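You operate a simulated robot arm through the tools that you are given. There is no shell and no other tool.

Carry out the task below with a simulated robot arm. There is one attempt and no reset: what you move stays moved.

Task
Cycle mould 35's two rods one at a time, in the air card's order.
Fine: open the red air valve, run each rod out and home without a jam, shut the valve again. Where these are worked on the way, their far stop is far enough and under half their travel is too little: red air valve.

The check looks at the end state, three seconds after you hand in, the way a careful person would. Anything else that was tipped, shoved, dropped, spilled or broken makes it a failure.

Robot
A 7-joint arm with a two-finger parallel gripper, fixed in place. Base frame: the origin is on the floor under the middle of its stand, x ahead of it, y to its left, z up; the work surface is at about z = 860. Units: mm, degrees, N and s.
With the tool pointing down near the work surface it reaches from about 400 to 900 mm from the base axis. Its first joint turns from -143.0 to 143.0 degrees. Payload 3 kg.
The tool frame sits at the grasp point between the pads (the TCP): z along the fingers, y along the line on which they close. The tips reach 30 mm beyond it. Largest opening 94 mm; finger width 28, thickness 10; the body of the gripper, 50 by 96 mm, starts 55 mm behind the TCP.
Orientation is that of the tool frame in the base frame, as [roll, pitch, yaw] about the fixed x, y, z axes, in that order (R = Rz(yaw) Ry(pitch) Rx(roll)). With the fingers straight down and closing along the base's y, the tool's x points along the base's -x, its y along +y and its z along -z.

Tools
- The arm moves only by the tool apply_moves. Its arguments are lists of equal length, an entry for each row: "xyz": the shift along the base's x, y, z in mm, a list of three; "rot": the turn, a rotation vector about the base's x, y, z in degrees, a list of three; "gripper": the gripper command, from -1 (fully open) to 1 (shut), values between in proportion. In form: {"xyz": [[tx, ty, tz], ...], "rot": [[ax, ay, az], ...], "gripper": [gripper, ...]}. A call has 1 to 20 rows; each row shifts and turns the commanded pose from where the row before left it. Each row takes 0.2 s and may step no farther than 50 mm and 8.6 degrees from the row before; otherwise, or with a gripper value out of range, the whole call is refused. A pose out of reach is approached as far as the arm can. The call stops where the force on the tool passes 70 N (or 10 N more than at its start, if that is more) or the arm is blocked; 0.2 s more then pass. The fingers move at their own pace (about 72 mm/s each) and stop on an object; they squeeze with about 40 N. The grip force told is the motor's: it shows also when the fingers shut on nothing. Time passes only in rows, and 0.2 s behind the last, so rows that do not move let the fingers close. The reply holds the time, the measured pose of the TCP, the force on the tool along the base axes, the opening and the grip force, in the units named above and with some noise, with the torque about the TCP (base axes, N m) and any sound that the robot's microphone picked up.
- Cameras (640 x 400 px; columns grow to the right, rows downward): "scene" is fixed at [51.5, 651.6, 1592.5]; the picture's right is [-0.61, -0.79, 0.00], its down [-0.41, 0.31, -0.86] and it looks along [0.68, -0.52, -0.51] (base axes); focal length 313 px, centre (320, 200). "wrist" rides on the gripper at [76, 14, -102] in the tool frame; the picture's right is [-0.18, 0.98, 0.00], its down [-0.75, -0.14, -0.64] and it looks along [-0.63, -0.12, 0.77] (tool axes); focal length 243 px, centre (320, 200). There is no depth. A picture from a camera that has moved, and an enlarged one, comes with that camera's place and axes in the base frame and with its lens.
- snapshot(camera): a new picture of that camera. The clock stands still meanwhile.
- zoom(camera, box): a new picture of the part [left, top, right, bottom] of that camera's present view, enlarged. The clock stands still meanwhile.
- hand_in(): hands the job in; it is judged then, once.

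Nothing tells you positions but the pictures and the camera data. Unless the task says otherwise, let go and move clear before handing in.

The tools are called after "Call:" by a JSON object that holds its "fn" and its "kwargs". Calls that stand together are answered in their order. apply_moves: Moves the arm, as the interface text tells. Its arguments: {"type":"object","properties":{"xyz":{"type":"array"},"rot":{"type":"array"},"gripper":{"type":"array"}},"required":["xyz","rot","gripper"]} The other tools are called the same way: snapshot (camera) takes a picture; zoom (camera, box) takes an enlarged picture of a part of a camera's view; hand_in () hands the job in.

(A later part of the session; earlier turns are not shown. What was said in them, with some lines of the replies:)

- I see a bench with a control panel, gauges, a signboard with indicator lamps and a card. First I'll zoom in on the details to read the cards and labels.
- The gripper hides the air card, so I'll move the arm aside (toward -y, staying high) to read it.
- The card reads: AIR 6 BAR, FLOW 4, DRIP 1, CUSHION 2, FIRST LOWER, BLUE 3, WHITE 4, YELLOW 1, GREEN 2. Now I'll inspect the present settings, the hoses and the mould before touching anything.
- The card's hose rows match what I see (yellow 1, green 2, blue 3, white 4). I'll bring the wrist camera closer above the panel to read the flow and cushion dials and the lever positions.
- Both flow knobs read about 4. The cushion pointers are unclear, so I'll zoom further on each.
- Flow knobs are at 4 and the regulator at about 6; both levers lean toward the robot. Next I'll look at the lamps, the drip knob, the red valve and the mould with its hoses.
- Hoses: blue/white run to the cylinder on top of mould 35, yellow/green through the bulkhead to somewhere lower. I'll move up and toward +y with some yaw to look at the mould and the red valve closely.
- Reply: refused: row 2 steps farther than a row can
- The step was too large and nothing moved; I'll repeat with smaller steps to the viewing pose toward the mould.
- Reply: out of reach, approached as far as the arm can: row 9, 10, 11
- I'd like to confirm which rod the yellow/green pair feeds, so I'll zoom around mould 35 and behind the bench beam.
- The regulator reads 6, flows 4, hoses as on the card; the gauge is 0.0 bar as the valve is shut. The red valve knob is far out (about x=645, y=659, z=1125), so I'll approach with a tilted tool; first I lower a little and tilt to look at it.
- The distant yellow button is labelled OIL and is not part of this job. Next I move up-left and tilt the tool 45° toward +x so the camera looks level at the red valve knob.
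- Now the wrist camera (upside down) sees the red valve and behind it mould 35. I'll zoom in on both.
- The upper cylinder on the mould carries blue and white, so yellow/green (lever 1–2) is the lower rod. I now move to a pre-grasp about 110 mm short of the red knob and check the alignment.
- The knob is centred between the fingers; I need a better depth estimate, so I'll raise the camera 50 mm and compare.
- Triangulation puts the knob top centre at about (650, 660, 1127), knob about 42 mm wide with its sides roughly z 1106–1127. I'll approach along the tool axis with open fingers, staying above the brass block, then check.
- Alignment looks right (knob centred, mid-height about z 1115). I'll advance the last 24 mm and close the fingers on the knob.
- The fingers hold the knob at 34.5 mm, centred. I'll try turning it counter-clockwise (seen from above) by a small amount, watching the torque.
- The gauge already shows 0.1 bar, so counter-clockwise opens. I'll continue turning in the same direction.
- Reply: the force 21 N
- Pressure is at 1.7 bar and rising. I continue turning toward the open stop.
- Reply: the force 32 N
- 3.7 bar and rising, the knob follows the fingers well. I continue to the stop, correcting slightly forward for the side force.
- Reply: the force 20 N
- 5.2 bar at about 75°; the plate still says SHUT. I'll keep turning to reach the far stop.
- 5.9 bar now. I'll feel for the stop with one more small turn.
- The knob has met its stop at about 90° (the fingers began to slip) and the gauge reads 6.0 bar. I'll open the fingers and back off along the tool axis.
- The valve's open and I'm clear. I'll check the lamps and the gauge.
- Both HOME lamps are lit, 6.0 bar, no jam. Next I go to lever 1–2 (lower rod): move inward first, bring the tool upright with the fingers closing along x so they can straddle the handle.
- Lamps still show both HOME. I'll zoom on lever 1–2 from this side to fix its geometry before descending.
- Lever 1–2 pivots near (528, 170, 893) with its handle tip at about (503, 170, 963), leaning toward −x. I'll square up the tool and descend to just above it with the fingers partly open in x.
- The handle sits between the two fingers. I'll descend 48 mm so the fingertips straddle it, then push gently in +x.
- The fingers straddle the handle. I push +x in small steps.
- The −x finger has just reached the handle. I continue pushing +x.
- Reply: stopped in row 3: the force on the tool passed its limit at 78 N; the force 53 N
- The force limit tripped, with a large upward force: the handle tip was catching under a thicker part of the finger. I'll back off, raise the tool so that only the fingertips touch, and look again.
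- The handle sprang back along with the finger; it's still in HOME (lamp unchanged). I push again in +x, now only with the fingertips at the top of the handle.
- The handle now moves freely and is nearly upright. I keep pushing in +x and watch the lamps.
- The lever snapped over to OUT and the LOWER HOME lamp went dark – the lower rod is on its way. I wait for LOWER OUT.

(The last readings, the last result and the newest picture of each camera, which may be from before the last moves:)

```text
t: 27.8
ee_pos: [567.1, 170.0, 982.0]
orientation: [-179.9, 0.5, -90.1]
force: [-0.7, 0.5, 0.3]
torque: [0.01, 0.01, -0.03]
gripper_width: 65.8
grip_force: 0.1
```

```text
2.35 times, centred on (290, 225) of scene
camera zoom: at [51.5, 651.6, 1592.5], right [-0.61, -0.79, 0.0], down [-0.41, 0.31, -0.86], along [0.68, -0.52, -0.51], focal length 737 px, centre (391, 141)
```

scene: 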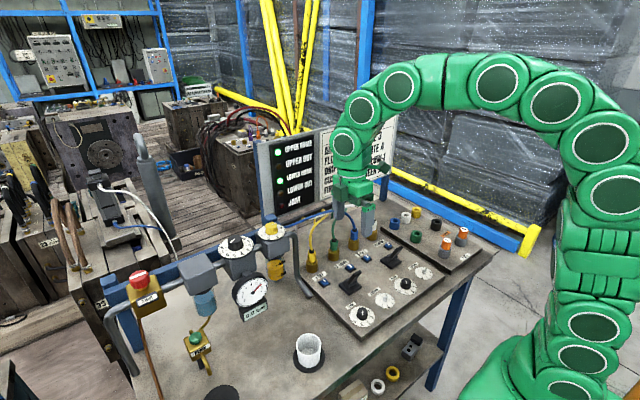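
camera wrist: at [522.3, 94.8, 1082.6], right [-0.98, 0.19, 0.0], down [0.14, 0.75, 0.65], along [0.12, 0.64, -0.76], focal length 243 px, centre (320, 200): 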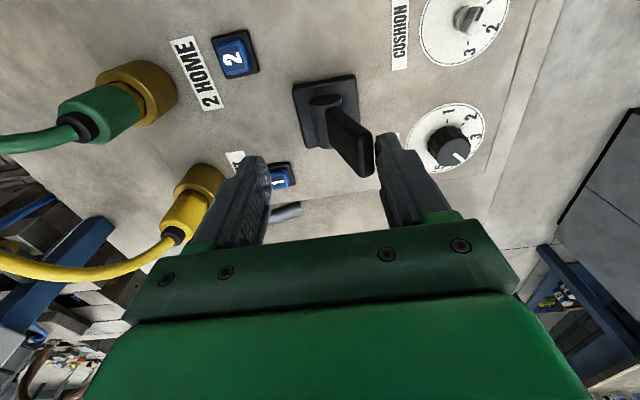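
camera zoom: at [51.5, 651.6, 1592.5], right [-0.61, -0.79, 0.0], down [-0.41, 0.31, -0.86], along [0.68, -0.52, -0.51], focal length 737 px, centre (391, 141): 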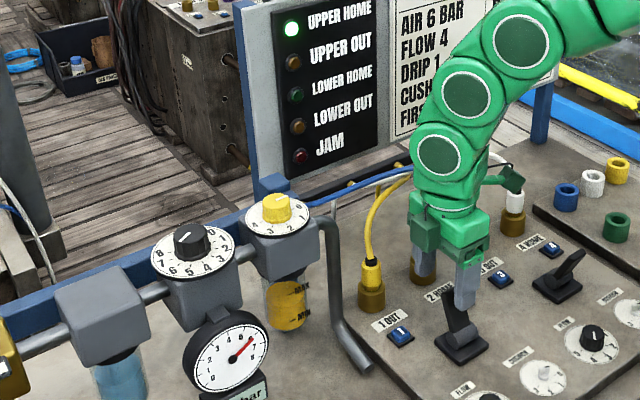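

LOWER OUT not yet lit; no jam. I wait longer.

Call:
{"fn": "apply_moves", "kwargs": {"xyz": [[0, 0, 0], [0, 0, 0], [0, 0, 0], [0, 0, 0], [0, 0, 0]], "rot": [[0, 0, 0], [0, 0, 0], [0, 0, 0], [0, 0, 0], [0, 0, 0]], "gripper": [-0.4, -0.4, -0.4, -0.4, -0.4]}}

Call:
{"fn": "zoom", "kwargs": {"camera": "scene", "box": [210, 140, 370, 310]}}

```text
t: 28.9
ee_pos: [566.2, 170.1, 982.0]
orientation: [-179.9, 0.4, -90.1]
force: [0.8, -1.1, -0.4]
torque: [0.02, -0.03, -0.01]
gripper_width: 65.8
grip_force: 0.1
```

```text
2.35 times, centred on (290, 225) of scene
camera zoom: at [51.5, 651.6, 1592.5], right [-0.61, -0.79, 0.0], down [-0.41, 0.31, -0.86], along [0.68, -0.52, -0.51], focal length 737 px, centre (391, 141)
```

zoom: 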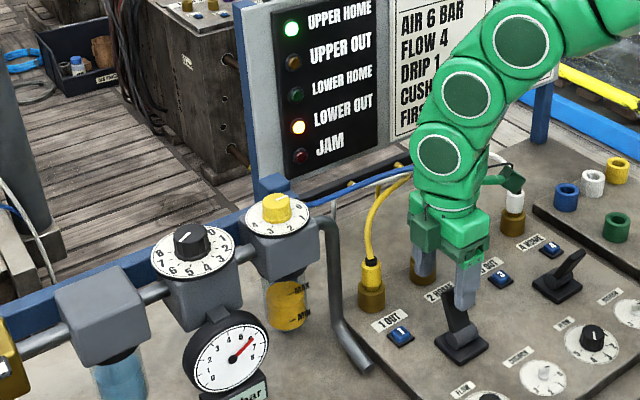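

LOWER OUT is lit, no jam. Now I bring lever 1–2 back by moving −x so that the +x finger pushes the handle home.

Call:
{"fn": "apply_moves", "kwargs": {"xyz": [[-9, 0, 0], [-9, 0, 0], [-9, 0, 0], [-9, 0, 0], [-5, 0, 0], [-5, 0, 0], [-5, 0, 0]], "rot": [[0, 0, 0], [0, 0, 0], [0, 0, 0], [0, 0, 0], [0, 0, 0], [0, 0, 0], [0, 0, 0]], "gripper": [-0.4, -0.4, -0.4, -0.4, -0.4, -0.4, -0.4]}}

Call:
{"fn": "zoom", "kwargs": {"camera": "wrist", "box": [200, 50, 440, 220]}}

Call:
{"fn": "zoom", "kwargs": {"camera": "scene", "box": [210, 140, 370, 310]}}

```text
t: 30.6
ee_pos: [515.5, 170.7, 979.9]
orientation: [180.0, 0.4, -90.1]
force: [0.6, -0.2, -0.2]
torque: [0.01, 0.01, 0.02]
gripper_width: 66.5
grip_force: 0.7
```

```text
2.35 times, centred on (320, 135) of wrist
camera zoom: at [501.1, 94.4, 1081.8], right [-0.98, 0.19, 0.0], down [0.14, 0.75, 0.65], along [0.12, 0.64, -0.76], focal length 571 px, centre (320, 353)
```

zoom: 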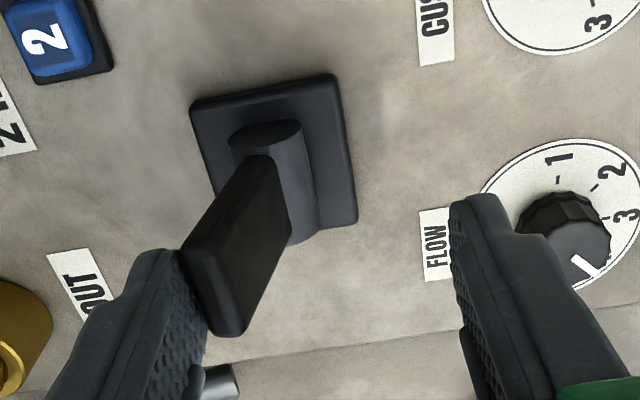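

```text
2.35 times, centred on (290, 225) of scene
camera zoom: at [51.5, 651.6, 1592.5], right [-0.61, -0.79, 0.0], down [-0.41, 0.31, -0.86], along [0.68, -0.52, -0.51], focal length 737 px, centre (391, 141)
```

zoom: 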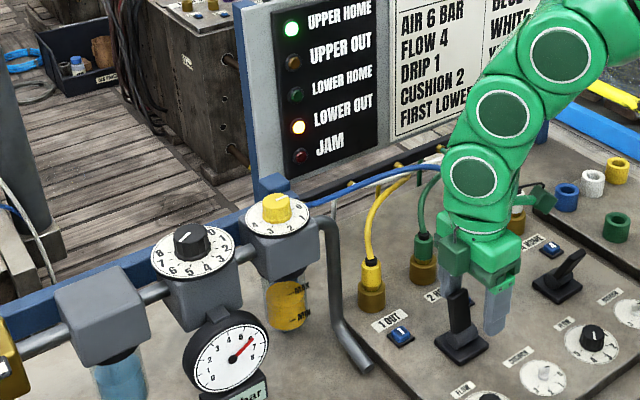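

The +x finger is on the handle. I continue in −x until it snaps over.

Call:
{"fn": "apply_moves", "kwargs": {"xyz": [[-5, 0, 0], [-5, 0, 0], [-5, 0, 0], [-5, 0, 0], [-5, 0, 0]], "rot": [[0, 0, 0], [0, 0, 0], [0, 0, 0], [0, 0, 0], [0, 0, 0]], "gripper": [-0.4, -0.4, -0.4, -0.4, -0.4]}}

Call:
{"fn": "zoom", "kwargs": {"camera": "wrist", "box": [200, 50, 440, 220]}}

Call:
{"fn": "zoom", "kwargs": {"camera": "scene", "box": [210, 140, 370, 310]}}

```text
t: 31.8
ee_pos: [492.0, 171.0, 979.9]
orientation: [-179.9, 0.6, -90.1]
force: [-0.5, -0.3, 0.8]
torque: [-0.02, -0.01, 0.04]
gripper_width: 66.0
grip_force: 0.0
```

```text
2.35 times, centred on (320, 135) of wrist
camera zoom: at [476.1, 93.6, 1082.1], right [-0.98, 0.19, 0.0], down [0.14, 0.75, 0.65], along [0.12, 0.64, -0.76], focal length 571 px, centre (320, 353)
```

zoom: 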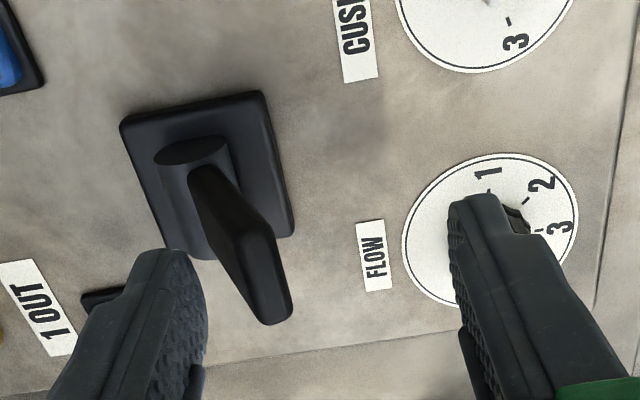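

```text
2.35 times, centred on (290, 225) of scene
camera zoom: at [51.5, 651.6, 1592.5], right [-0.61, -0.79, 0.0], down [-0.41, 0.31, -0.86], along [0.68, -0.52, -0.51], focal length 737 px, centre (391, 141)
```

zoom: 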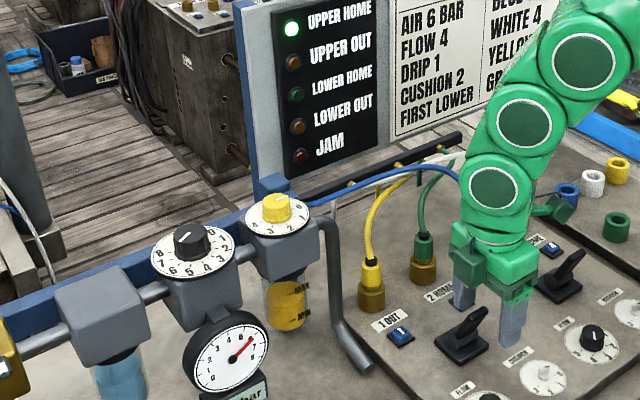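

The lever has snapped home and LOWER OUT went dark; the lower rod is returning. I lift clear and wait for LOWER HOME.

Call:
{"fn": "apply_moves", "kwargs": {"xyz": [[8, 0, 0], [8, 0, 20], [0, 0, 30], [0, 0, 30], [0, 0, 0], [0, 0, 0], [0, 0, 0], [0, 0, 0], [0, 0, 0], [0, 0, 0]], "rot": [[0, 0, 0], [0, 0, 0], [0, 0, 0], [0, 0, 0], [0, 0, 0], [0, 0, 0], [0, 0, 0], [0, 0, 0], [0, 0, 0], [0, 0, 0]], "gripper": [-0.4, -0.4, -0.4, -0.4, -0.4, -0.4, -0.4, -0.4, -0.4, -0.4]}}

Call:
{"fn": "zoom", "kwargs": {"camera": "scene", "box": [210, 140, 370, 310]}}

Call:
{"fn": "zoom", "kwargs": {"camera": "scene", "box": [320, 220, 420, 310]}}

```text
t: 34.0
ee_pos: [508.3, 172.4, 1059.6]
orientation: [-179.9, 0.4, -90.1]
force: [-0.3, -0.4, 0.5]
torque: [0.01, -0.03, 0.02]
gripper_width: 66.1
grip_force: 0.1
```

```text
2.35 times, centred on (290, 225) of scene
camera zoom: at [51.5, 651.6, 1592.5], right [-0.61, -0.79, 0.0], down [-0.41, 0.31, -0.86], along [0.68, -0.52, -0.51], focal length 737 px, centre (391, 141)
```

zoom: 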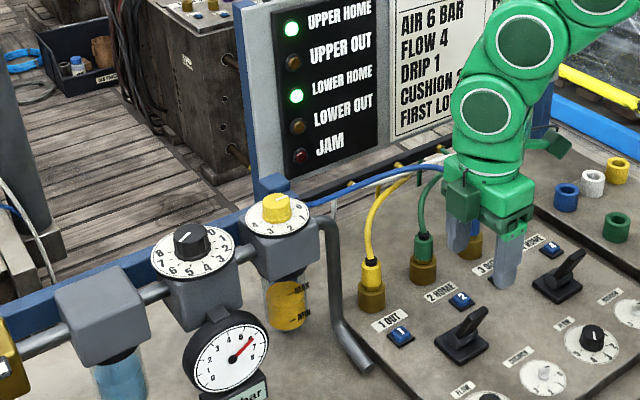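

```text
4.44 times, centred on (370, 265) of scene
camera zoom: at [51.5, 651.6, 1592.5], right [-0.61, -0.79, 0.0], down [-0.41, 0.31, -0.86], along [0.68, -0.52, -0.51], focal length 1392 px, centre (98, -89)
```

zoom: 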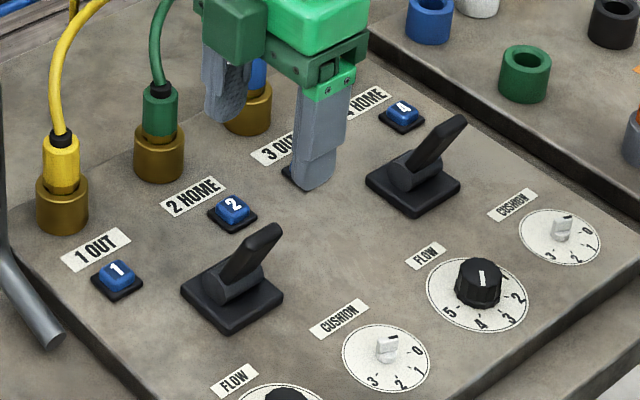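

LOWER HOME and UPPER HOME are both lit again, no jam. Next I move over lever 3–4 (upper rod) at about y = −12 and look.

Call:
{"fn": "apply_moves", "kwargs": {"xyz": [[0, -37, 0], [0, -37, 0], [0, -37, 0], [0, -37, 0], [0, -36, 0]], "rot": [[0, 0, 0], [0, 0, 0], [0, 0, 0], [0, 0, 0], [0, 0, 0]], "gripper": [-0.4, -0.4, -0.4, -0.4, -0.4]}}

Call:
{"fn": "snapshot", "kwargs": {"camera": "wrist"}}

Call:
{"fn": "zoom", "kwargs": {"camera": "wrist", "box": [200, 50, 440, 220]}}

Call:
{"fn": "snapshot", "kwargs": {"camera": "scene"}}

```text
t: 35.1
ee_pos: [504.9, -12.6, 1057.8]
orientation: [-180.0, 0.4, -90.1]
force: [-0.2, 0.7, 0.0]
torque: [0.01, -0.01, 0.01]
gripper_width: 65.6
grip_force: 0.0
```

```text
taken
camera wrist: at [491.5, -88.7, 1160.1], right [-0.98, 0.19, 0.0], down [0.14, 0.75, 0.65], along [0.12, 0.64, -0.76], focal length 243 px, centre (320, 200)
```

wrist: 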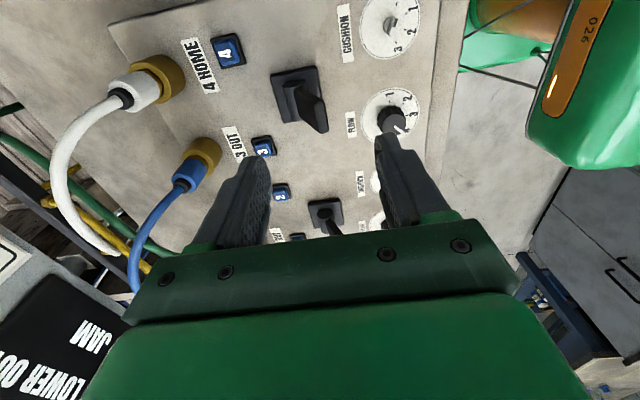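

```text
2.35 times, centred on (320, 135) of wrist
camera zoom: at [491.5, -88.7, 1160.1], right [-0.98, 0.19, 0.0], down [0.14, 0.75, 0.65], along [0.12, 0.64, -0.76], focal length 571 px, centre (320, 353)
```

zoom: 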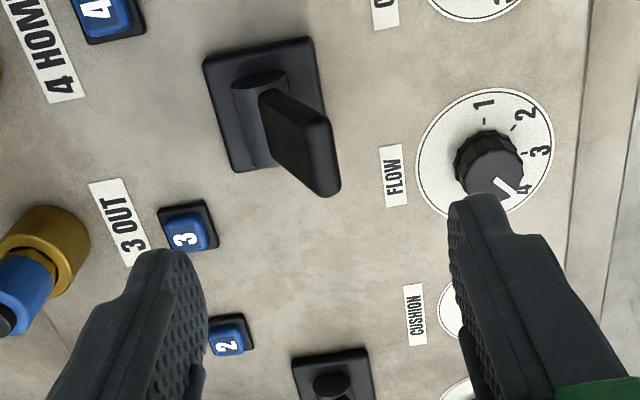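

```text
taken
```

scene: 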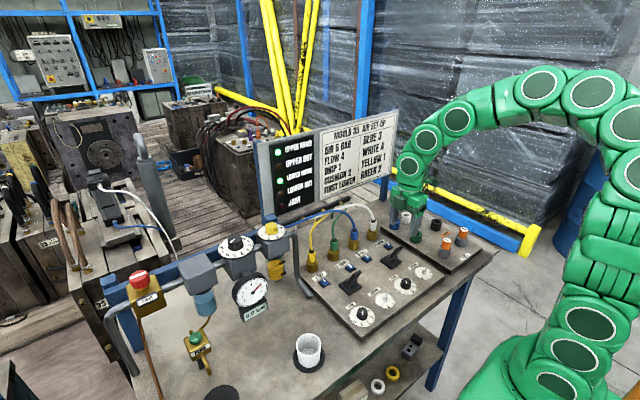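

Lever 3–4's handle tip is at about (504, −13, 963), right between the fingers. I descend to the same fingertip height as before (z ≈ 981).

Call:
{"fn": "apply_moves", "kwargs": {"xyz": [[3, -1, -27], [0, 0, -25], [0, 0, -25]], "rot": [[0, 0, 0], [0, 0, 0], [0, 0, 0]], "gripper": [-0.4, -0.4, -0.4]}}

Call:
{"fn": "zoom", "kwargs": {"camera": "wrist", "box": [200, 50, 440, 220]}}

Call:
{"fn": "zoom", "kwargs": {"camera": "scene", "box": [250, 140, 450, 310]}}

```text
t: 36.0
ee_pos: [509.8, -12.1, 983.9]
orientation: [-179.9, 0.6, -90.0]
force: [0.4, 0.6, -0.7]
torque: [-0.04, 0.0, 0.02]
gripper_width: 66.1
grip_force: 0.1
```

```text
2.35 times, centred on (320, 135) of wrist
camera zoom: at [494.9, -89.2, 1084.0], right [-0.98, 0.18, 0.0], down [0.14, 0.75, 0.65], along [0.12, 0.64, -0.76], focal length 571 px, centre (320, 353)
```

zoom: 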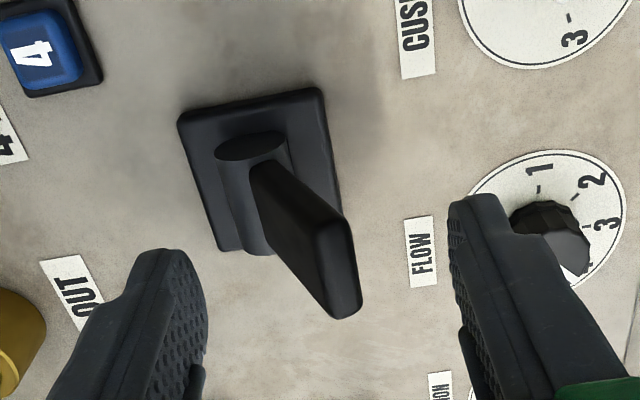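

```text
2.35 times, centred on (350, 225) of scene
camera zoom: at [51.5, 651.6, 1592.5], right [-0.61, -0.79, 0.0], down [-0.41, 0.31, -0.86], along [0.68, -0.52, -0.51], focal length 737 px, centre (249, 141)
```

zoom: 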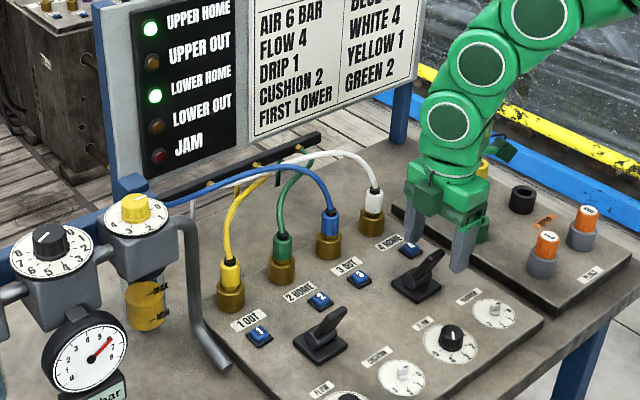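

Positioned as before. I push +x: quickly to contact, then in 5 mm steps until it snaps over.

Call:
{"fn": "apply_moves", "kwargs": {"xyz": [[7, 0, -2], [7, 0, 0], [7, 0, 0], [5, 0, 0], [5, 0, 0], [5, 0, 0]], "rot": [[0, 0, 0], [0, 0, 0], [0, 0, 0], [0, 0, 0], [0, 0, 0], [0, 0, 0]], "gripper": [-0.4, -0.4, -0.4, -0.4, -0.4, -0.4]}}

Call:
{"fn": "zoom", "kwargs": {"camera": "wrist", "box": [200, 50, 440, 220]}}

```text
t: 37.4
ee_pos: [546.4, -13.1, 980.1]
orientation: [180.0, 0.5, -90.1]
force: [-0.4, -0.9, -0.2]
torque: [-0.03, 0.0, 0.01]
gripper_width: 66.0
grip_force: 0.4
```

```text
2.35 times, centred on (320, 135) of wrist
camera zoom: at [531.6, -90.4, 1082.0], right [-0.98, 0.19, 0.0], down [0.14, 0.75, 0.65], along [0.12, 0.64, -0.76], focal length 571 px, centre (320, 353)
```

zoom: 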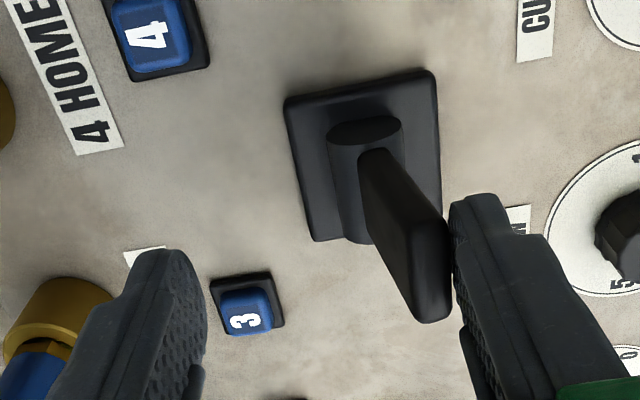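

The handle is moving under light force. I continue +x until it snaps over.

Call:
{"fn": "apply_moves", "kwargs": {"xyz": [[5, 0, 0], [5, 0, 0], [5, 0, 0], [5, 0, 0], [0, 0, 0]], "rot": [[0, 0, 0], [0, 0, 0], [0, 0, 0], [0, 0, 0], [0, 0, 0]], "gripper": [-0.4, -0.4, -0.4, -0.4, -0.4]}}

Call:
{"fn": "zoom", "kwargs": {"camera": "wrist", "box": [200, 50, 440, 220]}}

Call:
{"fn": "zoom", "kwargs": {"camera": "scene", "box": [250, 140, 450, 310]}}

```text
t: 38.5
ee_pos: [565.8, -13.8, 981.2]
orientation: [-179.8, 0.5, -90.0]
force: [-0.4, -0.7, 0.3]
torque: [-0.01, 0.01, 0.0]
gripper_width: 65.7
grip_force: 0.1
```

```text
2.35 times, centred on (320, 135) of wrist
camera zoom: at [551.3, -90.5, 1082.6], right [-0.98, 0.19, 0.0], down [0.14, 0.75, 0.65], along [0.12, 0.64, -0.76], focal length 571 px, centre (320, 353)
```

zoom: 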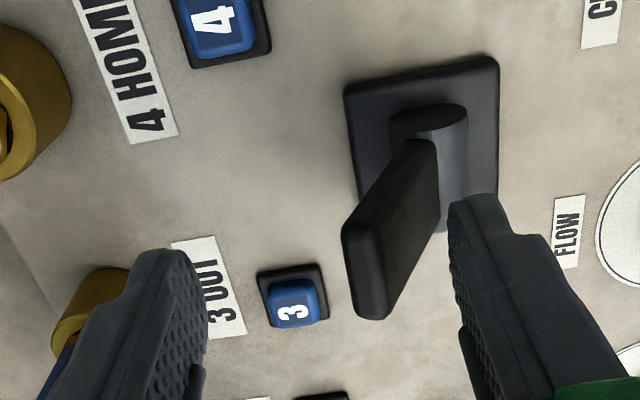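

```text
2.35 times, centred on (350, 225) of scene
camera zoom: at [51.5, 651.6, 1592.5], right [-0.61, -0.79, 0.0], down [-0.41, 0.31, -0.86], along [0.68, -0.52, -0.51], focal length 737 px, centre (249, 141)
```

zoom: 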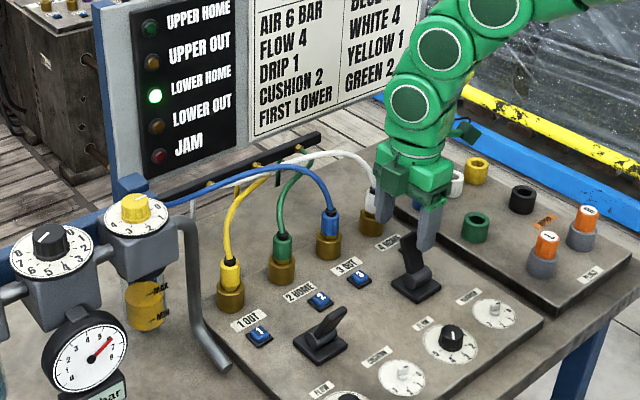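

UPPER HOME is dark, so the upper rod is running out. I wait for UPPER OUT.

Call:
{"fn": "apply_moves", "kwargs": {"xyz": [[0, 0, 0], [0, 0, 0], [0, 0, 0], [0, 0, 0], [0, 0, 0], [0, 0, 0], [0, 0, 0], [0, 0, 0], [0, 0, 0], [0, 0, 0]], "rot": [[0, 0, 0], [0, 0, 0], [0, 0, 0], [0, 0, 0], [0, 0, 0], [0, 0, 0], [0, 0, 0], [0, 0, 0], [0, 0, 0], [0, 0, 0]], "gripper": [-0.4, -0.4, -0.4, -0.4, -0.4, -0.4, -0.4, -0.4, -0.4, -0.4]}}

Call:
{"fn": "zoom", "kwargs": {"camera": "scene", "box": [250, 140, 450, 310]}}

```text
t: 40.8
ee_pos: [566.4, -14.0, 981.5]
orientation: [-179.9, 0.4, -90.1]
force: [-0.6, 0.2, -0.2]
torque: [-0.02, 0.04, -0.02]
gripper_width: 65.5
grip_force: 0.0
```

```text
2.35 times, centred on (350, 225) of scene
camera zoom: at [51.5, 651.6, 1592.5], right [-0.61, -0.79, 0.0], down [-0.41, 0.31, -0.86], along [0.68, -0.52, -0.51], focal length 737 px, centre (249, 141)
```

zoom: 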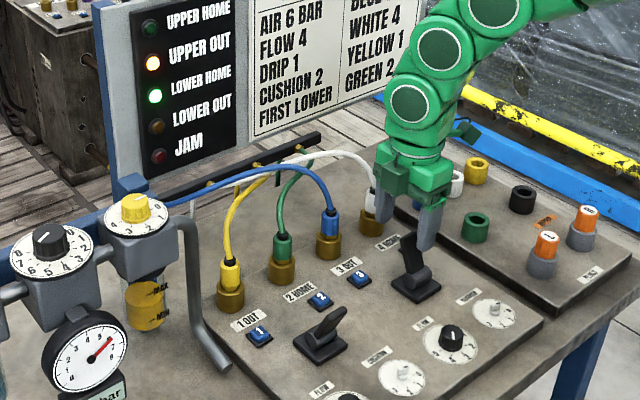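

UPPER OUT is lit with no jam. I bring lever 3–4 back in −x.

Call:
{"fn": "apply_moves", "kwargs": {"xyz": [[-9, 0, 0], [-9, 0, 0], [-9, 0, 0], [-9, 0, 0], [-5, 0, 0], [-5, 0, 0], [-5, 0, 0], [-5, 0, 0], [-5, 0, 0], [-5, 0, 0], [-5, 0, 0], [-5, 0, 0]], "rot": [[0, 0, 0], [0, 0, 0], [0, 0, 0], [0, 0, 0], [0, 0, 0], [0, 0, 0], [0, 0, 0], [0, 0, 0], [0, 0, 0], [0, 0, 0], [0, 0, 0], [0, 0, 0]], "gripper": [-0.4, -0.4, -0.4, -0.4, -0.4, -0.4, -0.4, -0.4, -0.4, -0.4, -0.4, -0.4]}}

Call:
{"fn": "zoom", "kwargs": {"camera": "wrist", "box": [200, 50, 440, 220]}}

Call:
{"fn": "zoom", "kwargs": {"camera": "scene", "box": [250, 140, 450, 310]}}

```text
t: 43.4
ee_pos: [490.2, -13.4, 981.7]
orientation: [-179.9, 0.4, -90.0]
force: [0.6, -0.1, -0.1]
torque: [0.02, -0.01, 0.02]
gripper_width: 65.9
grip_force: 0.0
```

```text
2.35 times, centred on (320, 135) of wrist
camera zoom: at [474.7, -90.0, 1083.0], right [-0.98, 0.19, 0.0], down [0.14, 0.75, 0.65], along [0.12, 0.64, -0.76], focal length 571 px, centre (320, 353)
```

zoom: 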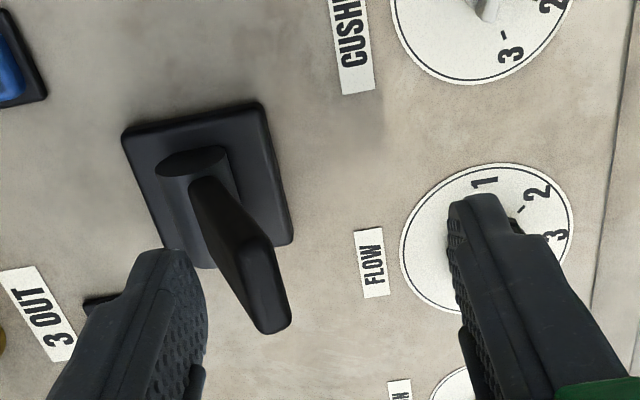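

```text
2.35 times, centred on (350, 225) of scene
camera zoom: at [51.5, 651.6, 1592.5], right [-0.61, -0.79, 0.0], down [-0.41, 0.31, -0.86], along [0.68, -0.52, -0.51], focal length 737 px, centre (249, 141)
```

zoom: 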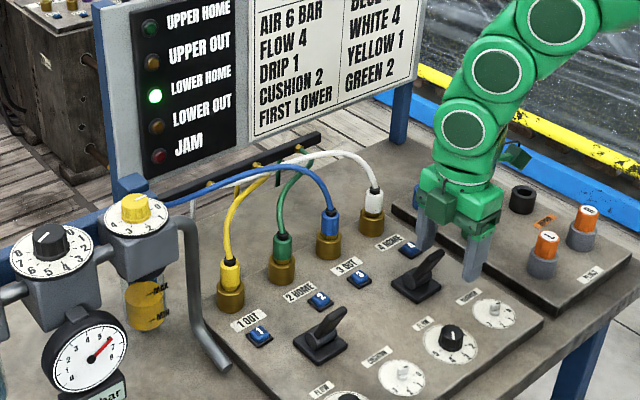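

The lever is back and the upper rod is returning. I centre and lift the fingers off the handle, then wait for UPPER HOME.

Call:
{"fn": "apply_moves", "kwargs": {"xyz": [[8, 0, 0], [8, 0, 20], [0, 0, 30], [0, 0, 40], [0, 0, 40], [0, 0, 0], [0, 0, 0], [0, 0, 0], [0, 0, 0], [0, 0, 0], [0, 0, 0]], "rot": [[0, 0, 0], [0, 0, 0], [0, 0, 0], [0, 0, 0], [0, 0, 0], [0, 0, 0], [0, 0, 0], [0, 0, 0], [0, 0, 0], [0, 0, 0], [0, 0, 0]], "gripper": [-0.4, -0.4, -0.4, -0.4, -0.4, -0.4, -0.4, -0.4, -0.4, -0.4, -0.4]}}

Call:
{"fn": "zoom", "kwargs": {"camera": "scene", "box": [250, 140, 450, 310]}}

```text
t: 45.8
ee_pos: [504.7, -16.3, 1111.9]
orientation: [-179.9, 0.4, -90.1]
force: [0.1, -1.0, -0.3]
torque: [-0.01, 0.03, 0.0]
gripper_width: 65.6
grip_force: 0.0
```

```text
2.35 times, centred on (350, 225) of scene
camera zoom: at [51.5, 651.6, 1592.5], right [-0.61, -0.79, 0.0], down [-0.41, 0.31, -0.86], along [0.68, -0.52, -0.51], focal length 737 px, centre (249, 141)
```

zoom: 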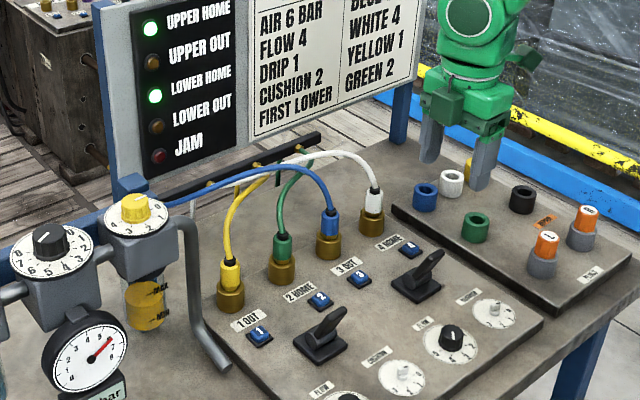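

Both rods are home, no jam lit. Now I go back to the red valve: along the same path in reverse, tilting 45° with the tool heading +y.

Call:
{"fn": "apply_moves", "kwargs": {"xyz": [[0, 40, 10], [0, 40, 10], [0, 40, 10], [0, 40, 10], [0, 40, 10], [0, 32, 4], [0, 32, 4], [0, 32, 4], [0, 32, 4], [0, 32, 4], [0, 32, 4]], "rot": [[0, 0, 0], [0, 0, 0], [0, 0, 0], [0, 0, 0], [0, 0, 0], [7.5, 0, 0], [7.5, 0, 0], [7.5, 0, 0], [7.5, 0, 0], [7.5, 0, 0], [7.5, 0, 0]], "gripper": [-1, -1, -1, -1, -1, -1, -1, -1, -1, -1, -1]}}

Call:
{"fn": "apply_moves", "kwargs": {"xyz": [[29, 38, 6], [29, 38, 6], [29, 38, 6], [29, 38, 6], [29, 38, 6]], "rot": [[0, 0, 0], [0, 0, 0], [0, 0, 0], [0, 0, 0], [0, 0, 0]], "gripper": [-1, -1, -1, -1, -1]}}

Call:
{"fn": "snapshot", "kwargs": {"camera": "wrist"}}

Call:
{"fn": "snapshot", "kwargs": {"camera": "scene"}}

```text
t: 48.1
ee_pos: [504.2, 378.9, 1184.2]
orientation: [-180.0, 45.5, -90.2]
force: [-0.4, 0.8, -0.5]
torque: [-0.01, -0.01, 0.01]
gripper_width: 94.0
grip_force: 0.0
```

```text
t: 49.4
ee_pos: [652.6, 568.9, 1217.9]
orientation: [-179.9, 45.6, -90.0]
force: [0.2, 0.0, 0.1]
torque: [0.01, 0.03, -0.03]
gripper_width: 94.3
grip_force: 0.0
```

```text
taken
camera wrist: at [637.1, 441.7, 1235.1], right [-0.98, 0.13, 0.13], down [0.14, 0.07, 0.99], along [0.12, 0.99, -0.09], focal length 243 px, centre (320, 200)
```

wrist: 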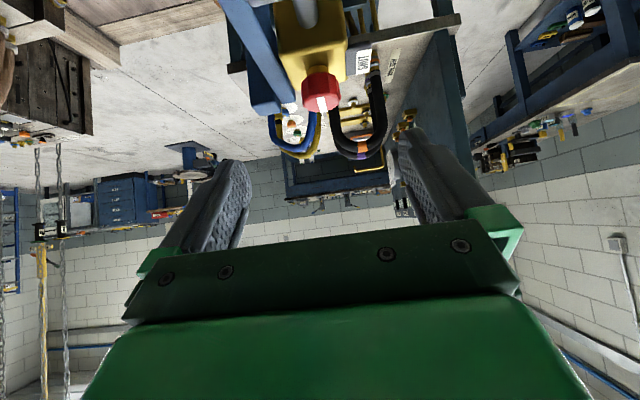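

```text
taken
```

scene: 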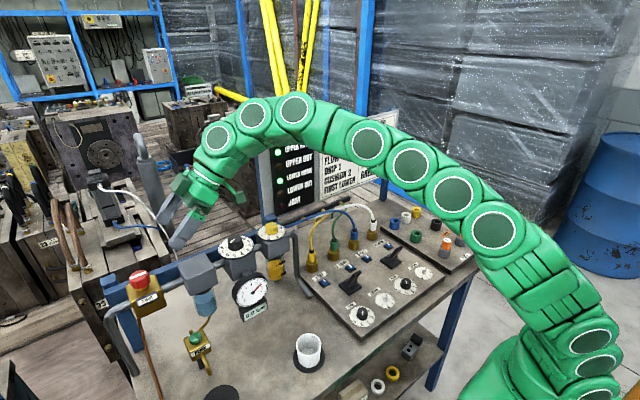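

The knob is centred between the fingers. I approach along the same line as my earlier retreat and close on it.

Call:
{"fn": "apply_moves", "kwargs": {"xyz": [[0, 14, -14], [0, 14, -14], [0, 14, -14], [0, 14, -14], [-1, 14, -14], [0, 12, -12]], "rot": [[0, 0, 0], [0, 0, 0], [0, 0, 0], [0, 0, 0], [0, 0, 0], [0, 0, 0]], "gripper": [-1, -1, -1, -1, -1, -1]}}

Call:
{"fn": "snapshot", "kwargs": {"camera": "wrist"}}

```text
t: 50.8
ee_pos: [649.2, 649.8, 1133.2]
orientation: [179.9, 45.4, -90.2]
force: [-0.5, -0.9, 0.3]
torque: [0.01, 0.0, 0.0]
gripper_width: 93.9
grip_force: 0.1
```

```text
taken
camera wrist: at [635.0, 524.3, 1150.4], right [-0.98, 0.13, 0.13], down [0.14, 0.07, 0.99], along [0.12, 0.99, -0.09], focal length 243 px, centre (320, 200)
```

wrist: 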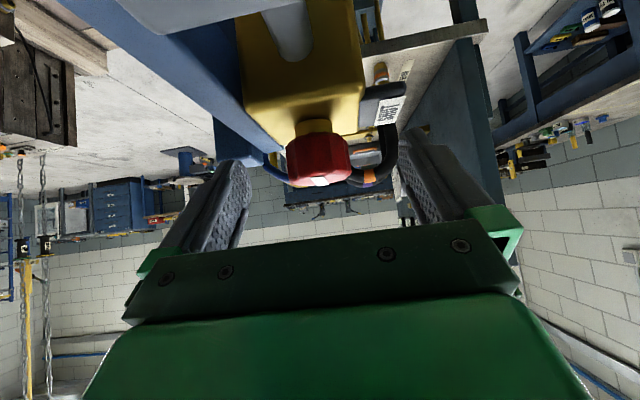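

I raise 3 mm to match the earlier grip height and close the fingers.

Call:
{"fn": "apply_moves", "kwargs": {"xyz": [[1.5, 1, 3], [0, 0, 0], [0, 0, 0], [0, 0, 0], [0, 0, 0], [0, 0, 0]], "rot": [[0, 0, 0], [0, 0, 0], [0, 0, 0], [0, 0, 0], [0, 0, 0], [0, 0, 0]], "gripper": [-1, 1, 1, 1, 1, 1]}}

Call:
{"fn": "zoom", "kwargs": {"camera": "wrist", "box": [220, 40, 420, 200]}}

```text
t: 52.1
ee_pos: [649.9, 652.3, 1136.6]
orientation: [179.9, 45.4, -90.0]
force: [-24.3, 1.2, 0.3]
torque: [-0.19, 0.77, 0.18]
gripper_width: 34.5
grip_force: 44.6
```

```text
2.50 times, centred on (320, 120) of wrist
camera zoom: at [635.7, 525.9, 1153.6], right [-0.98, 0.13, 0.13], down [0.14, 0.07, 0.99], along [0.12, 0.99, -0.09], focal length 606 px, centre (320, 400)
```

zoom: 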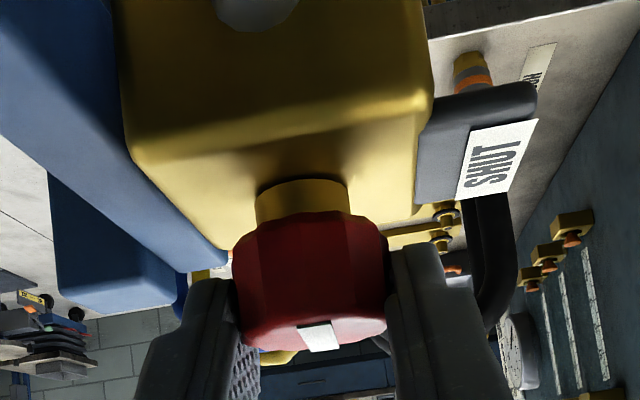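

The grip is good. I now turn the knob clockwise back toward SHUT in small batches, watching the force.

Call:
{"fn": "apply_moves", "kwargs": {"xyz": [[-2, 0.1, 0], [-1.2, 0.2, 0], [-1.1, 0.4, 0]], "rot": [[0, 0, -7.5], [0, 0, -7.5], [0, 0, -7.5]], "gripper": [1, 1, 1]}}

Call:
{"fn": "apply_moves", "kwargs": {"xyz": [[-1.1, 0.5, 0], [-1, 0.7, 0], [-0.9, 0.8, 0]], "rot": [[0, 0, -7.5], [0, 0, -7.5], [0, 0, -7.5]], "gripper": [1, 1, 1]}}

Call:
{"fn": "zoom", "kwargs": {"camera": "wrist", "box": [220, 40, 420, 200]}}

Call:
{"fn": "zoom", "kwargs": {"camera": "scene", "box": [100, 240, 280, 340]}}

```text
t: 53.0
ee_pos: [646.7, 652.6, 1137.0]
orientation: [-179.8, 45.5, -112.6]
force: [-10.7, 21.1, -4.8]
torque: [0.06, 0.11, 0.17]
gripper_width: 34.4
grip_force: 45.0
```

```text
t: 53.8
ee_pos: [646.6, 654.8, 1137.2]
orientation: [-179.8, 45.5, -135.1]
force: [-3.9, 15.3, -1.8]
torque: [-0.09, -0.18, 0.08]
gripper_width: 34.4
grip_force: 45.1
```

```text
2.50 times, centred on (320, 120) of wrist
camera zoom: at [544.3, 575.6, 1153.4], right [-0.6, 0.79, 0.13], down [0.15, -0.05, 0.99], along [0.79, 0.61, -0.09], focal length 606 px, centre (320, 400)
```

zoom: 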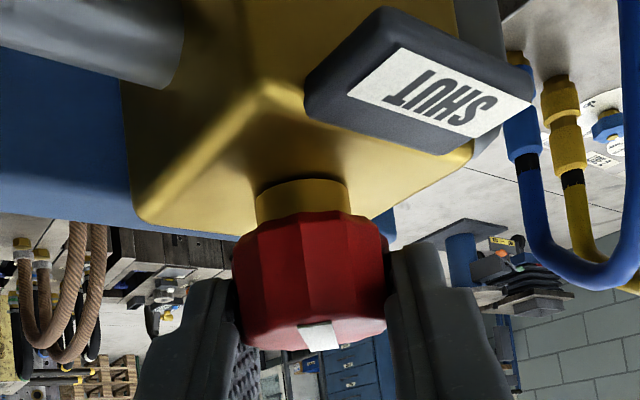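

```text
3.56 times, centred on (190, 290) of scene
camera zoom: at [51.5, 651.6, 1592.5], right [-0.61, -0.79, 0.0], down [-0.41, 0.31, -0.86], along [0.68, -0.52, -0.51], focal length 1113 px, centre (782, -120)
```

zoom: 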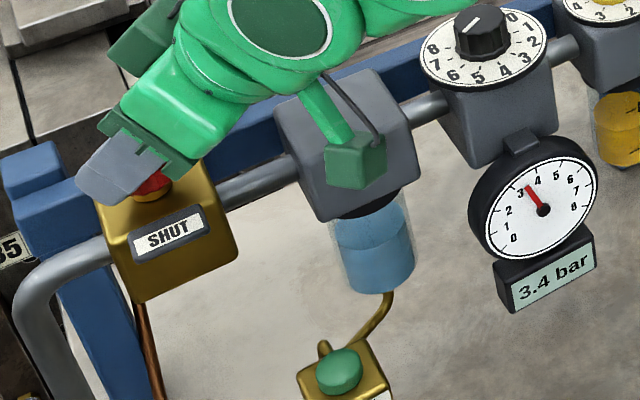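

The pressure is falling (3.4 bar) as the knob turns back. I continue clockwise to the shut stop.

Call:
{"fn": "apply_moves", "kwargs": {"xyz": [[-0.8, 0.9, 0], [-0.7, 1, 0], [-0.5, 1, 0]], "rot": [[0, 0, -7.5], [0, 0, -7.5], [0, 0, -7.5]], "gripper": [1, 1, 1]}}

Call:
{"fn": "apply_moves", "kwargs": {"xyz": [[-0.4, 1.1, 0], [-0.2, 1.2, 0], [-0.1, 1.2, 0]], "rot": [[0, 0, -7.5], [0, 0, -7.5], [0, 0, -7.5]], "gripper": [1, 1, 1]}}

Call:
{"fn": "zoom", "kwargs": {"camera": "wrist", "box": [220, 40, 420, 200]}}

Call:
{"fn": "zoom", "kwargs": {"camera": "scene", "box": [100, 240, 280, 340]}}

```text
t: 54.5
ee_pos: [641.6, 656.5, 1135.6]
orientation: [-179.9, 45.5, -157.6]
force: [13.7, 17.1, -1.1]
torque: [0.11, -0.52, 0.07]
gripper_width: 34.5
grip_force: 45.2
```

```text
t: 55.4
ee_pos: [641.6, 659.2, 1136.2]
orientation: [179.8, 45.5, 179.6]
force: [9.0, -3.3, 12.7]
torque: [-0.11, -0.39, 0.53]
gripper_width: 34.7
grip_force: 45.1
```

```text
2.50 times, centred on (320, 120) of wrist
camera zoom: at [515.5, 675.1, 1153.7], right [0.13, 0.98, 0.13], down [0.07, -0.14, 0.99], along [0.99, -0.12, -0.09], focal length 606 px, centre (320, 400)
```

zoom: 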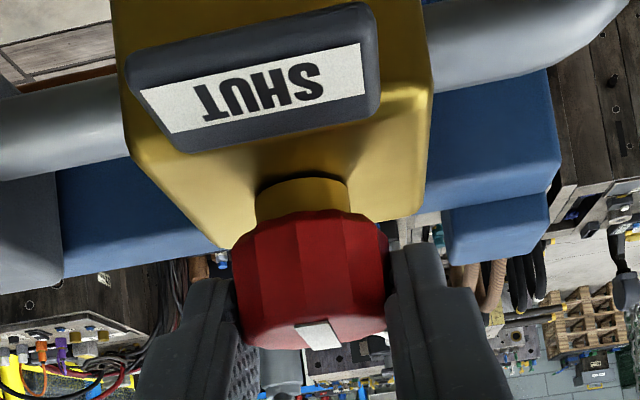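

```text
3.56 times, centred on (190, 290) of scene
camera zoom: at [51.5, 651.6, 1592.5], right [-0.61, -0.79, 0.0], down [-0.41, 0.31, -0.86], along [0.68, -0.52, -0.51], focal length 1113 px, centre (782, -120)
```

zoom: 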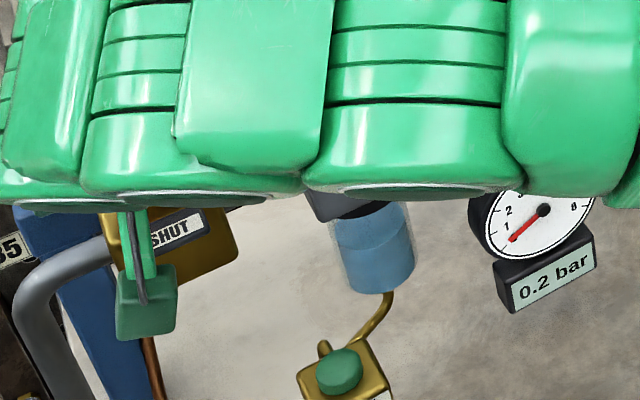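

0.2 bar and the stop can be felt. I nudge a few degrees more clockwise to be sure it's fully shut, then wait a moment.

Call:
{"fn": "apply_moves", "kwargs": {"xyz": [[0, 0.6, 0], [0, 0, 0], [0, 0, 0]], "rot": [[0, 0, -5], [0, 0, 0], [0, 0, 0]], "gripper": [1, 1, 1]}}

Call:
{"fn": "zoom", "kwargs": {"camera": "wrist", "box": [220, 40, 420, 200]}}

Call:
{"fn": "zoom", "kwargs": {"camera": "scene", "box": [100, 240, 280, 340]}}

```text
t: 56.1
ee_pos: [641.4, 660.8, 1135.5]
orientation: [179.9, 45.5, 174.8]
force: [8.3, 0.1, 13.4]
torque: [0.19, -0.31, 0.16]
gripper_width: 34.4
grip_force: 44.9
```

```text
2.50 times, centred on (320, 120) of wrist
camera zoom: at [516.6, 686.6, 1153.6], right [0.22, 0.97, 0.13], down [0.06, -0.15, 0.99], along [0.97, -0.21, -0.09], focal length 606 px, centre (320, 400)
```

zoom: 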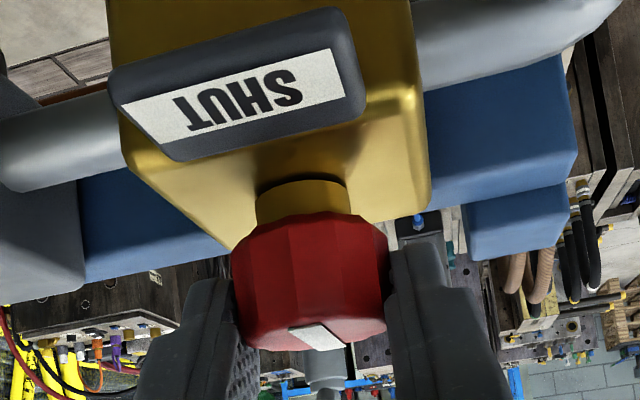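

```text
3.56 times, centred on (190, 290) of scene
camera zoom: at [51.5, 651.6, 1592.5], right [-0.61, -0.79, 0.0], down [-0.41, 0.31, -0.86], along [0.68, -0.52, -0.51], focal length 1113 px, centre (782, -120)
```

zoom: 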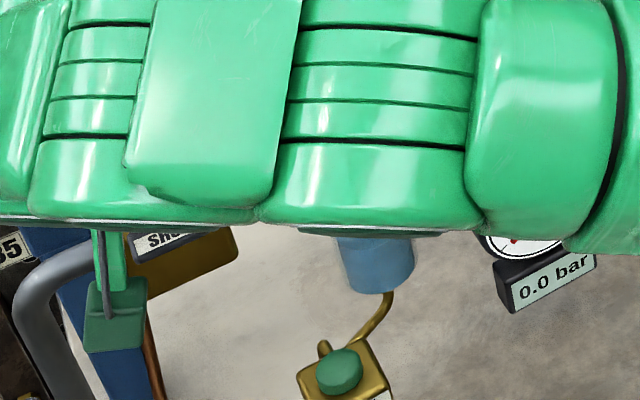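

0.0 bar and the knob's at its shut stop. I open the fingers and back away along the tool axis.

Call:
{"fn": "apply_moves", "kwargs": {"xyz": [[0, 0, 0], [0, 0, 0], [0, 0, 0], [0, 0, 0], [-14, 1, 14], [-18, 1, 18], [-20, 1, 20], [-20, 1, 20], [-25, -10, 5]], "rot": [[0, 0, 0], [0, 0, 0], [0, 0, 0], [0, 0, 0], [0, 0, 0], [0, 0, 0], [0, 0, 0], [0, 0, 0], [0, 0, 0]], "gripper": [-1, -1, -1, -1, -1, -1, -1, -1, -1]}}

Call:
{"fn": "snapshot", "kwargs": {"camera": "wrist"}}

Call:
{"fn": "snapshot", "kwargs": {"camera": "scene"}}

```text
t: 58.1
ee_pos: [542.1, 655.2, 1212.0]
orientation: [-180.0, 45.5, 175.0]
force: [0.6, 1.1, 0.6]
torque: [-0.04, 0.02, 0.01]
gripper_width: 94.1
grip_force: 0.1
```

```text
taken
camera wrist: at [417.7, 680.6, 1229.9], right [0.22, 0.97, 0.13], down [0.06, -0.15, 0.99], along [0.97, -0.21, -0.09], focal length 243 px, centre (320, 200)
```

wrist: 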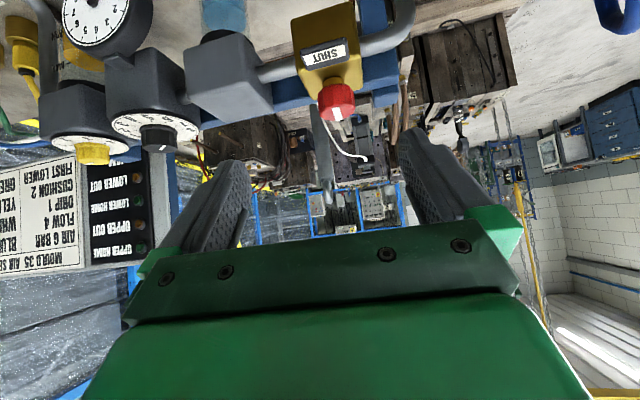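

```text
taken
```

scene: 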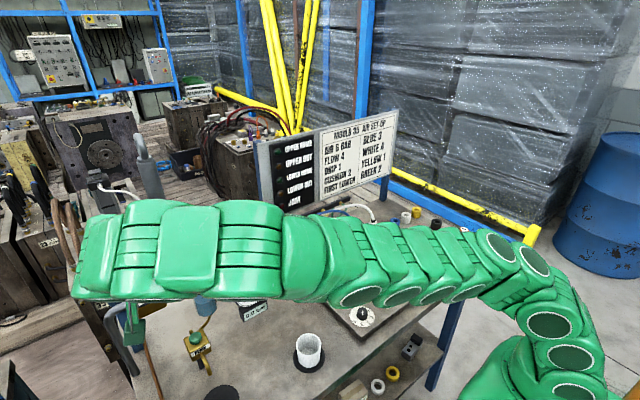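

The knob's pointer looks as at the start. I retreat along my earlier path, bring the tool upright and move away for a full final view.

Call:
{"fn": "apply_moves", "kwargs": {"xyz": [[-22, -18, 13], [-22, -18, 13], [-22, -18, 13], [-10, -25, -8], [-10, -25, -8], [-10, -25, -8], [-10, -25, -8], [-10, -25, -8], [-10, -25, -8], [0, -40, 0], [0, -40, 20], [0, -40, 30], [0, -40, 30], [0, -40, 30], [0, -40, 20], [0, -40, 0]], "rot": [[0, 0, 0], [0, 0, 0], [0, 0, 0], [0, 7.5, 0], [0, 7.5, 0], [0, 7.5, 0], [0, 7.5, 0], [0, 7.5, 0], [0, 7.5, 0], [0, 0, 0], [0, 0, 0], [0, 0, 0], [0, 0, 0], [0, 0, 0], [0, 0, 0], [0, 0, 0]], "gripper": [-1, -1, -1, -1, -1, -1, -1, -1, -1, -1, -1, -1, -1, -1, -1, -1]}}

Call:
{"fn": "snapshot", "kwargs": {"camera": "scene"}}

Call:
{"fn": "snapshot", "kwargs": {"camera": "wrist"}}

```text
t: 61.5
ee_pos: [417.7, 174.2, 1333.3]
orientation: [-176.5, 0.6, 177.3]
force: [3.7, -5.4, -0.7]
torque: [0.43, 0.26, -0.07]
gripper_width: 94.1
grip_force: 0.0
```

```text
taken
```

scene: 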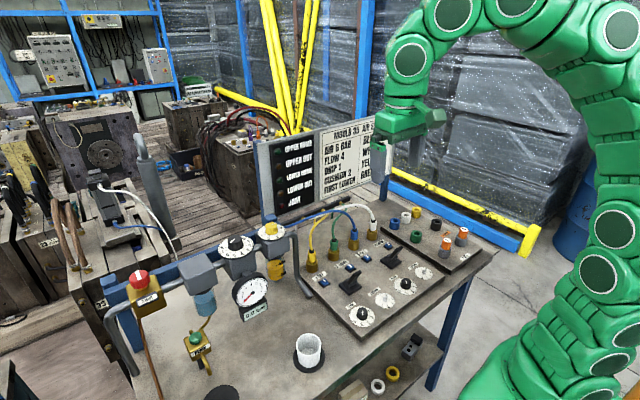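

```text
taken
camera wrist: at [340.7, 198.9, 1433.8], right [0.23, 0.97, -0.06], down [0.74, -0.14, 0.66], along [0.63, -0.2, -0.75], focal length 243 px, centre (320, 200)
```

wrist: 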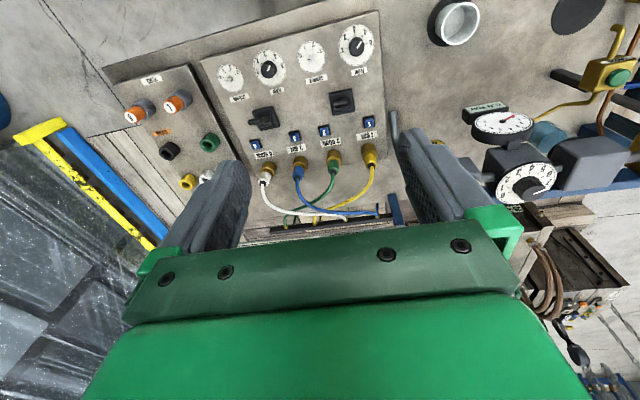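

I'm clear of everything. I'll verify the valve, gauge, levers and lamps in close-up.

Call:
{"fn": "zoom", "kwargs": {"camera": "scene", "box": [110, 220, 300, 330]}}

Call:
{"fn": "zoom", "kwargs": {"camera": "scene", "box": [110, 255, 180, 315]}}

Call:
{"fn": "zoom", "kwargs": {"camera": "scene", "box": [255, 140, 325, 215]}}

Call:
{"fn": "zoom", "kwargs": {"camera": "scene", "box": [290, 200, 490, 340]}}

```text
3.37 times, centred on (205, 275) of scene
camera zoom: at [51.5, 651.6, 1592.5], right [-0.61, -0.79, 0.0], down [-0.41, 0.31, -0.86], along [0.68, -0.52, -0.51], focal length 1055 px, centre (707, -53)
```

zoom: 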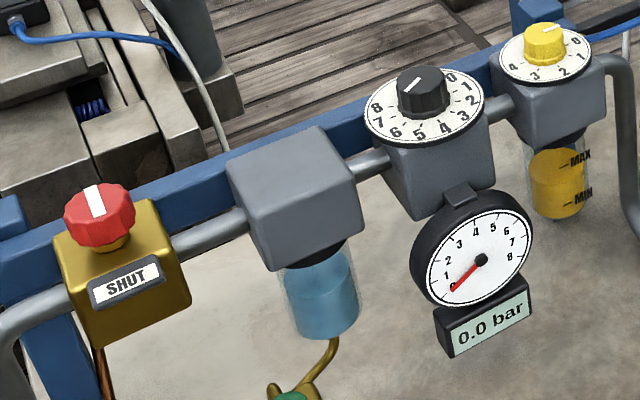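

```text
6.67 times, centred on (145, 285) of scene
camera zoom: at [51.5, 651.6, 1592.5], right [-0.61, -0.79, 0.0], down [-0.41, 0.31, -0.86], along [0.68, -0.52, -0.51], focal length 2087 px, centre (1487, -367)
```

zoom: 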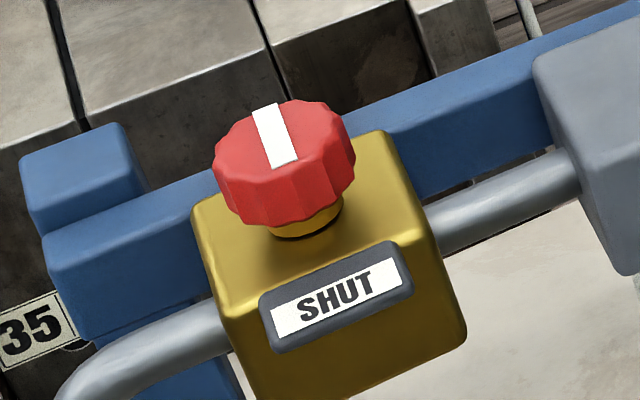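

```text
5.33 times, centred on (290, 178) of scene
camera zoom: at [51.5, 651.6, 1592.5], right [-0.61, -0.79, 0.0], down [-0.41, 0.31, -0.86], along [0.68, -0.52, -0.51], focal length 1670 px, centre (480, 320)
```

zoom: 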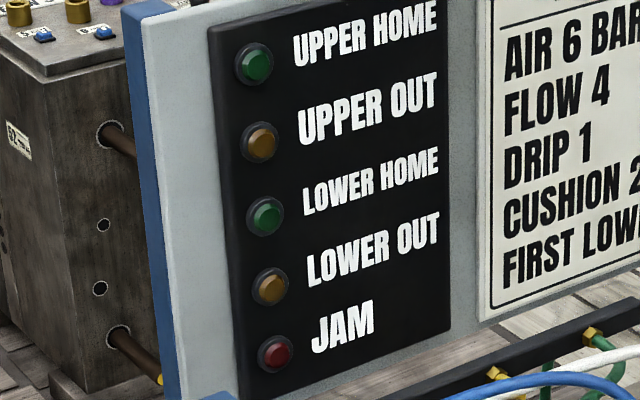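

```text
2.86 times, centred on (390, 270) of scene
camera zoom: at [51.5, 651.6, 1592.5], right [-0.61, -0.79, 0.0], down [-0.41, 0.31, -0.86], along [0.68, -0.52, -0.51], focal length 895 px, centre (120, 0)
```

zoom: 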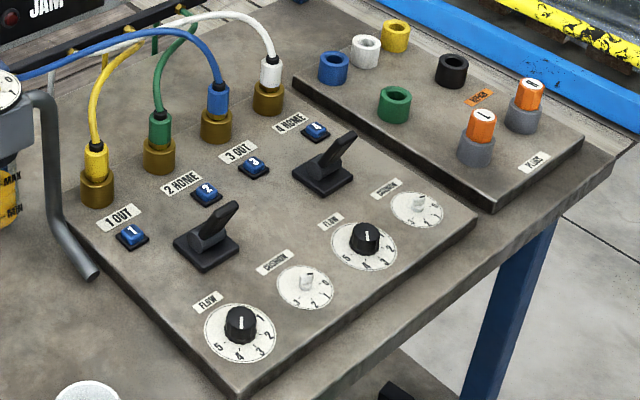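

Everything matches the starting state: the red valve is on its shut mark at 0.0 bar, both levers are home, and the hoses, dials and cup haven't moved. The lower rod was cycled first and then the upper, each confirmed out and home by its lamps, and JAM never lit in my checks. The arm is clear, so I hand in.

Call:
{"fn": "hand_in", "kwargs": {}}

```text
The job is handed in.
```

Mould 35's two rods were each run out and home, lower first and then upper as the air card says, and the job is handed in. I don't have the check's verdict.

- **Air:** I turned the red valve to its far stop, about 90°, and the gauge reached 6.0 bar. After both cycles I turned it back to its shut stop, and the gauge reads 0.0 bar.
- **Lower rod (lever 1–2):** the LOWER OUT lamp lit, then LOWER HOME came back on.
- **Upper rod (lever 3–4):** moved only once the lower rod was home. UPPER OUT lit, then UPPER HOME came back on.
- **Jam:** the JAM lamp was dark every time I checked.
- **Force stop:** on the first try at lever 1–2 the arm stopped on its force limit at 78 N, because the handle tip caught on a finger. I backed off, raised the tool, and the lever then moved freely. I saw no damage.
- **Settings left alone:** both cushion dials point at 0 and the drip knob sits below 1, while the card asks for cushion 2 and drip 1. I left them because the task didn't ask for them to be set.

The arm let go and moved clear before I handed in. In the last pictures the hoses, dials and cup look as they did at the start.
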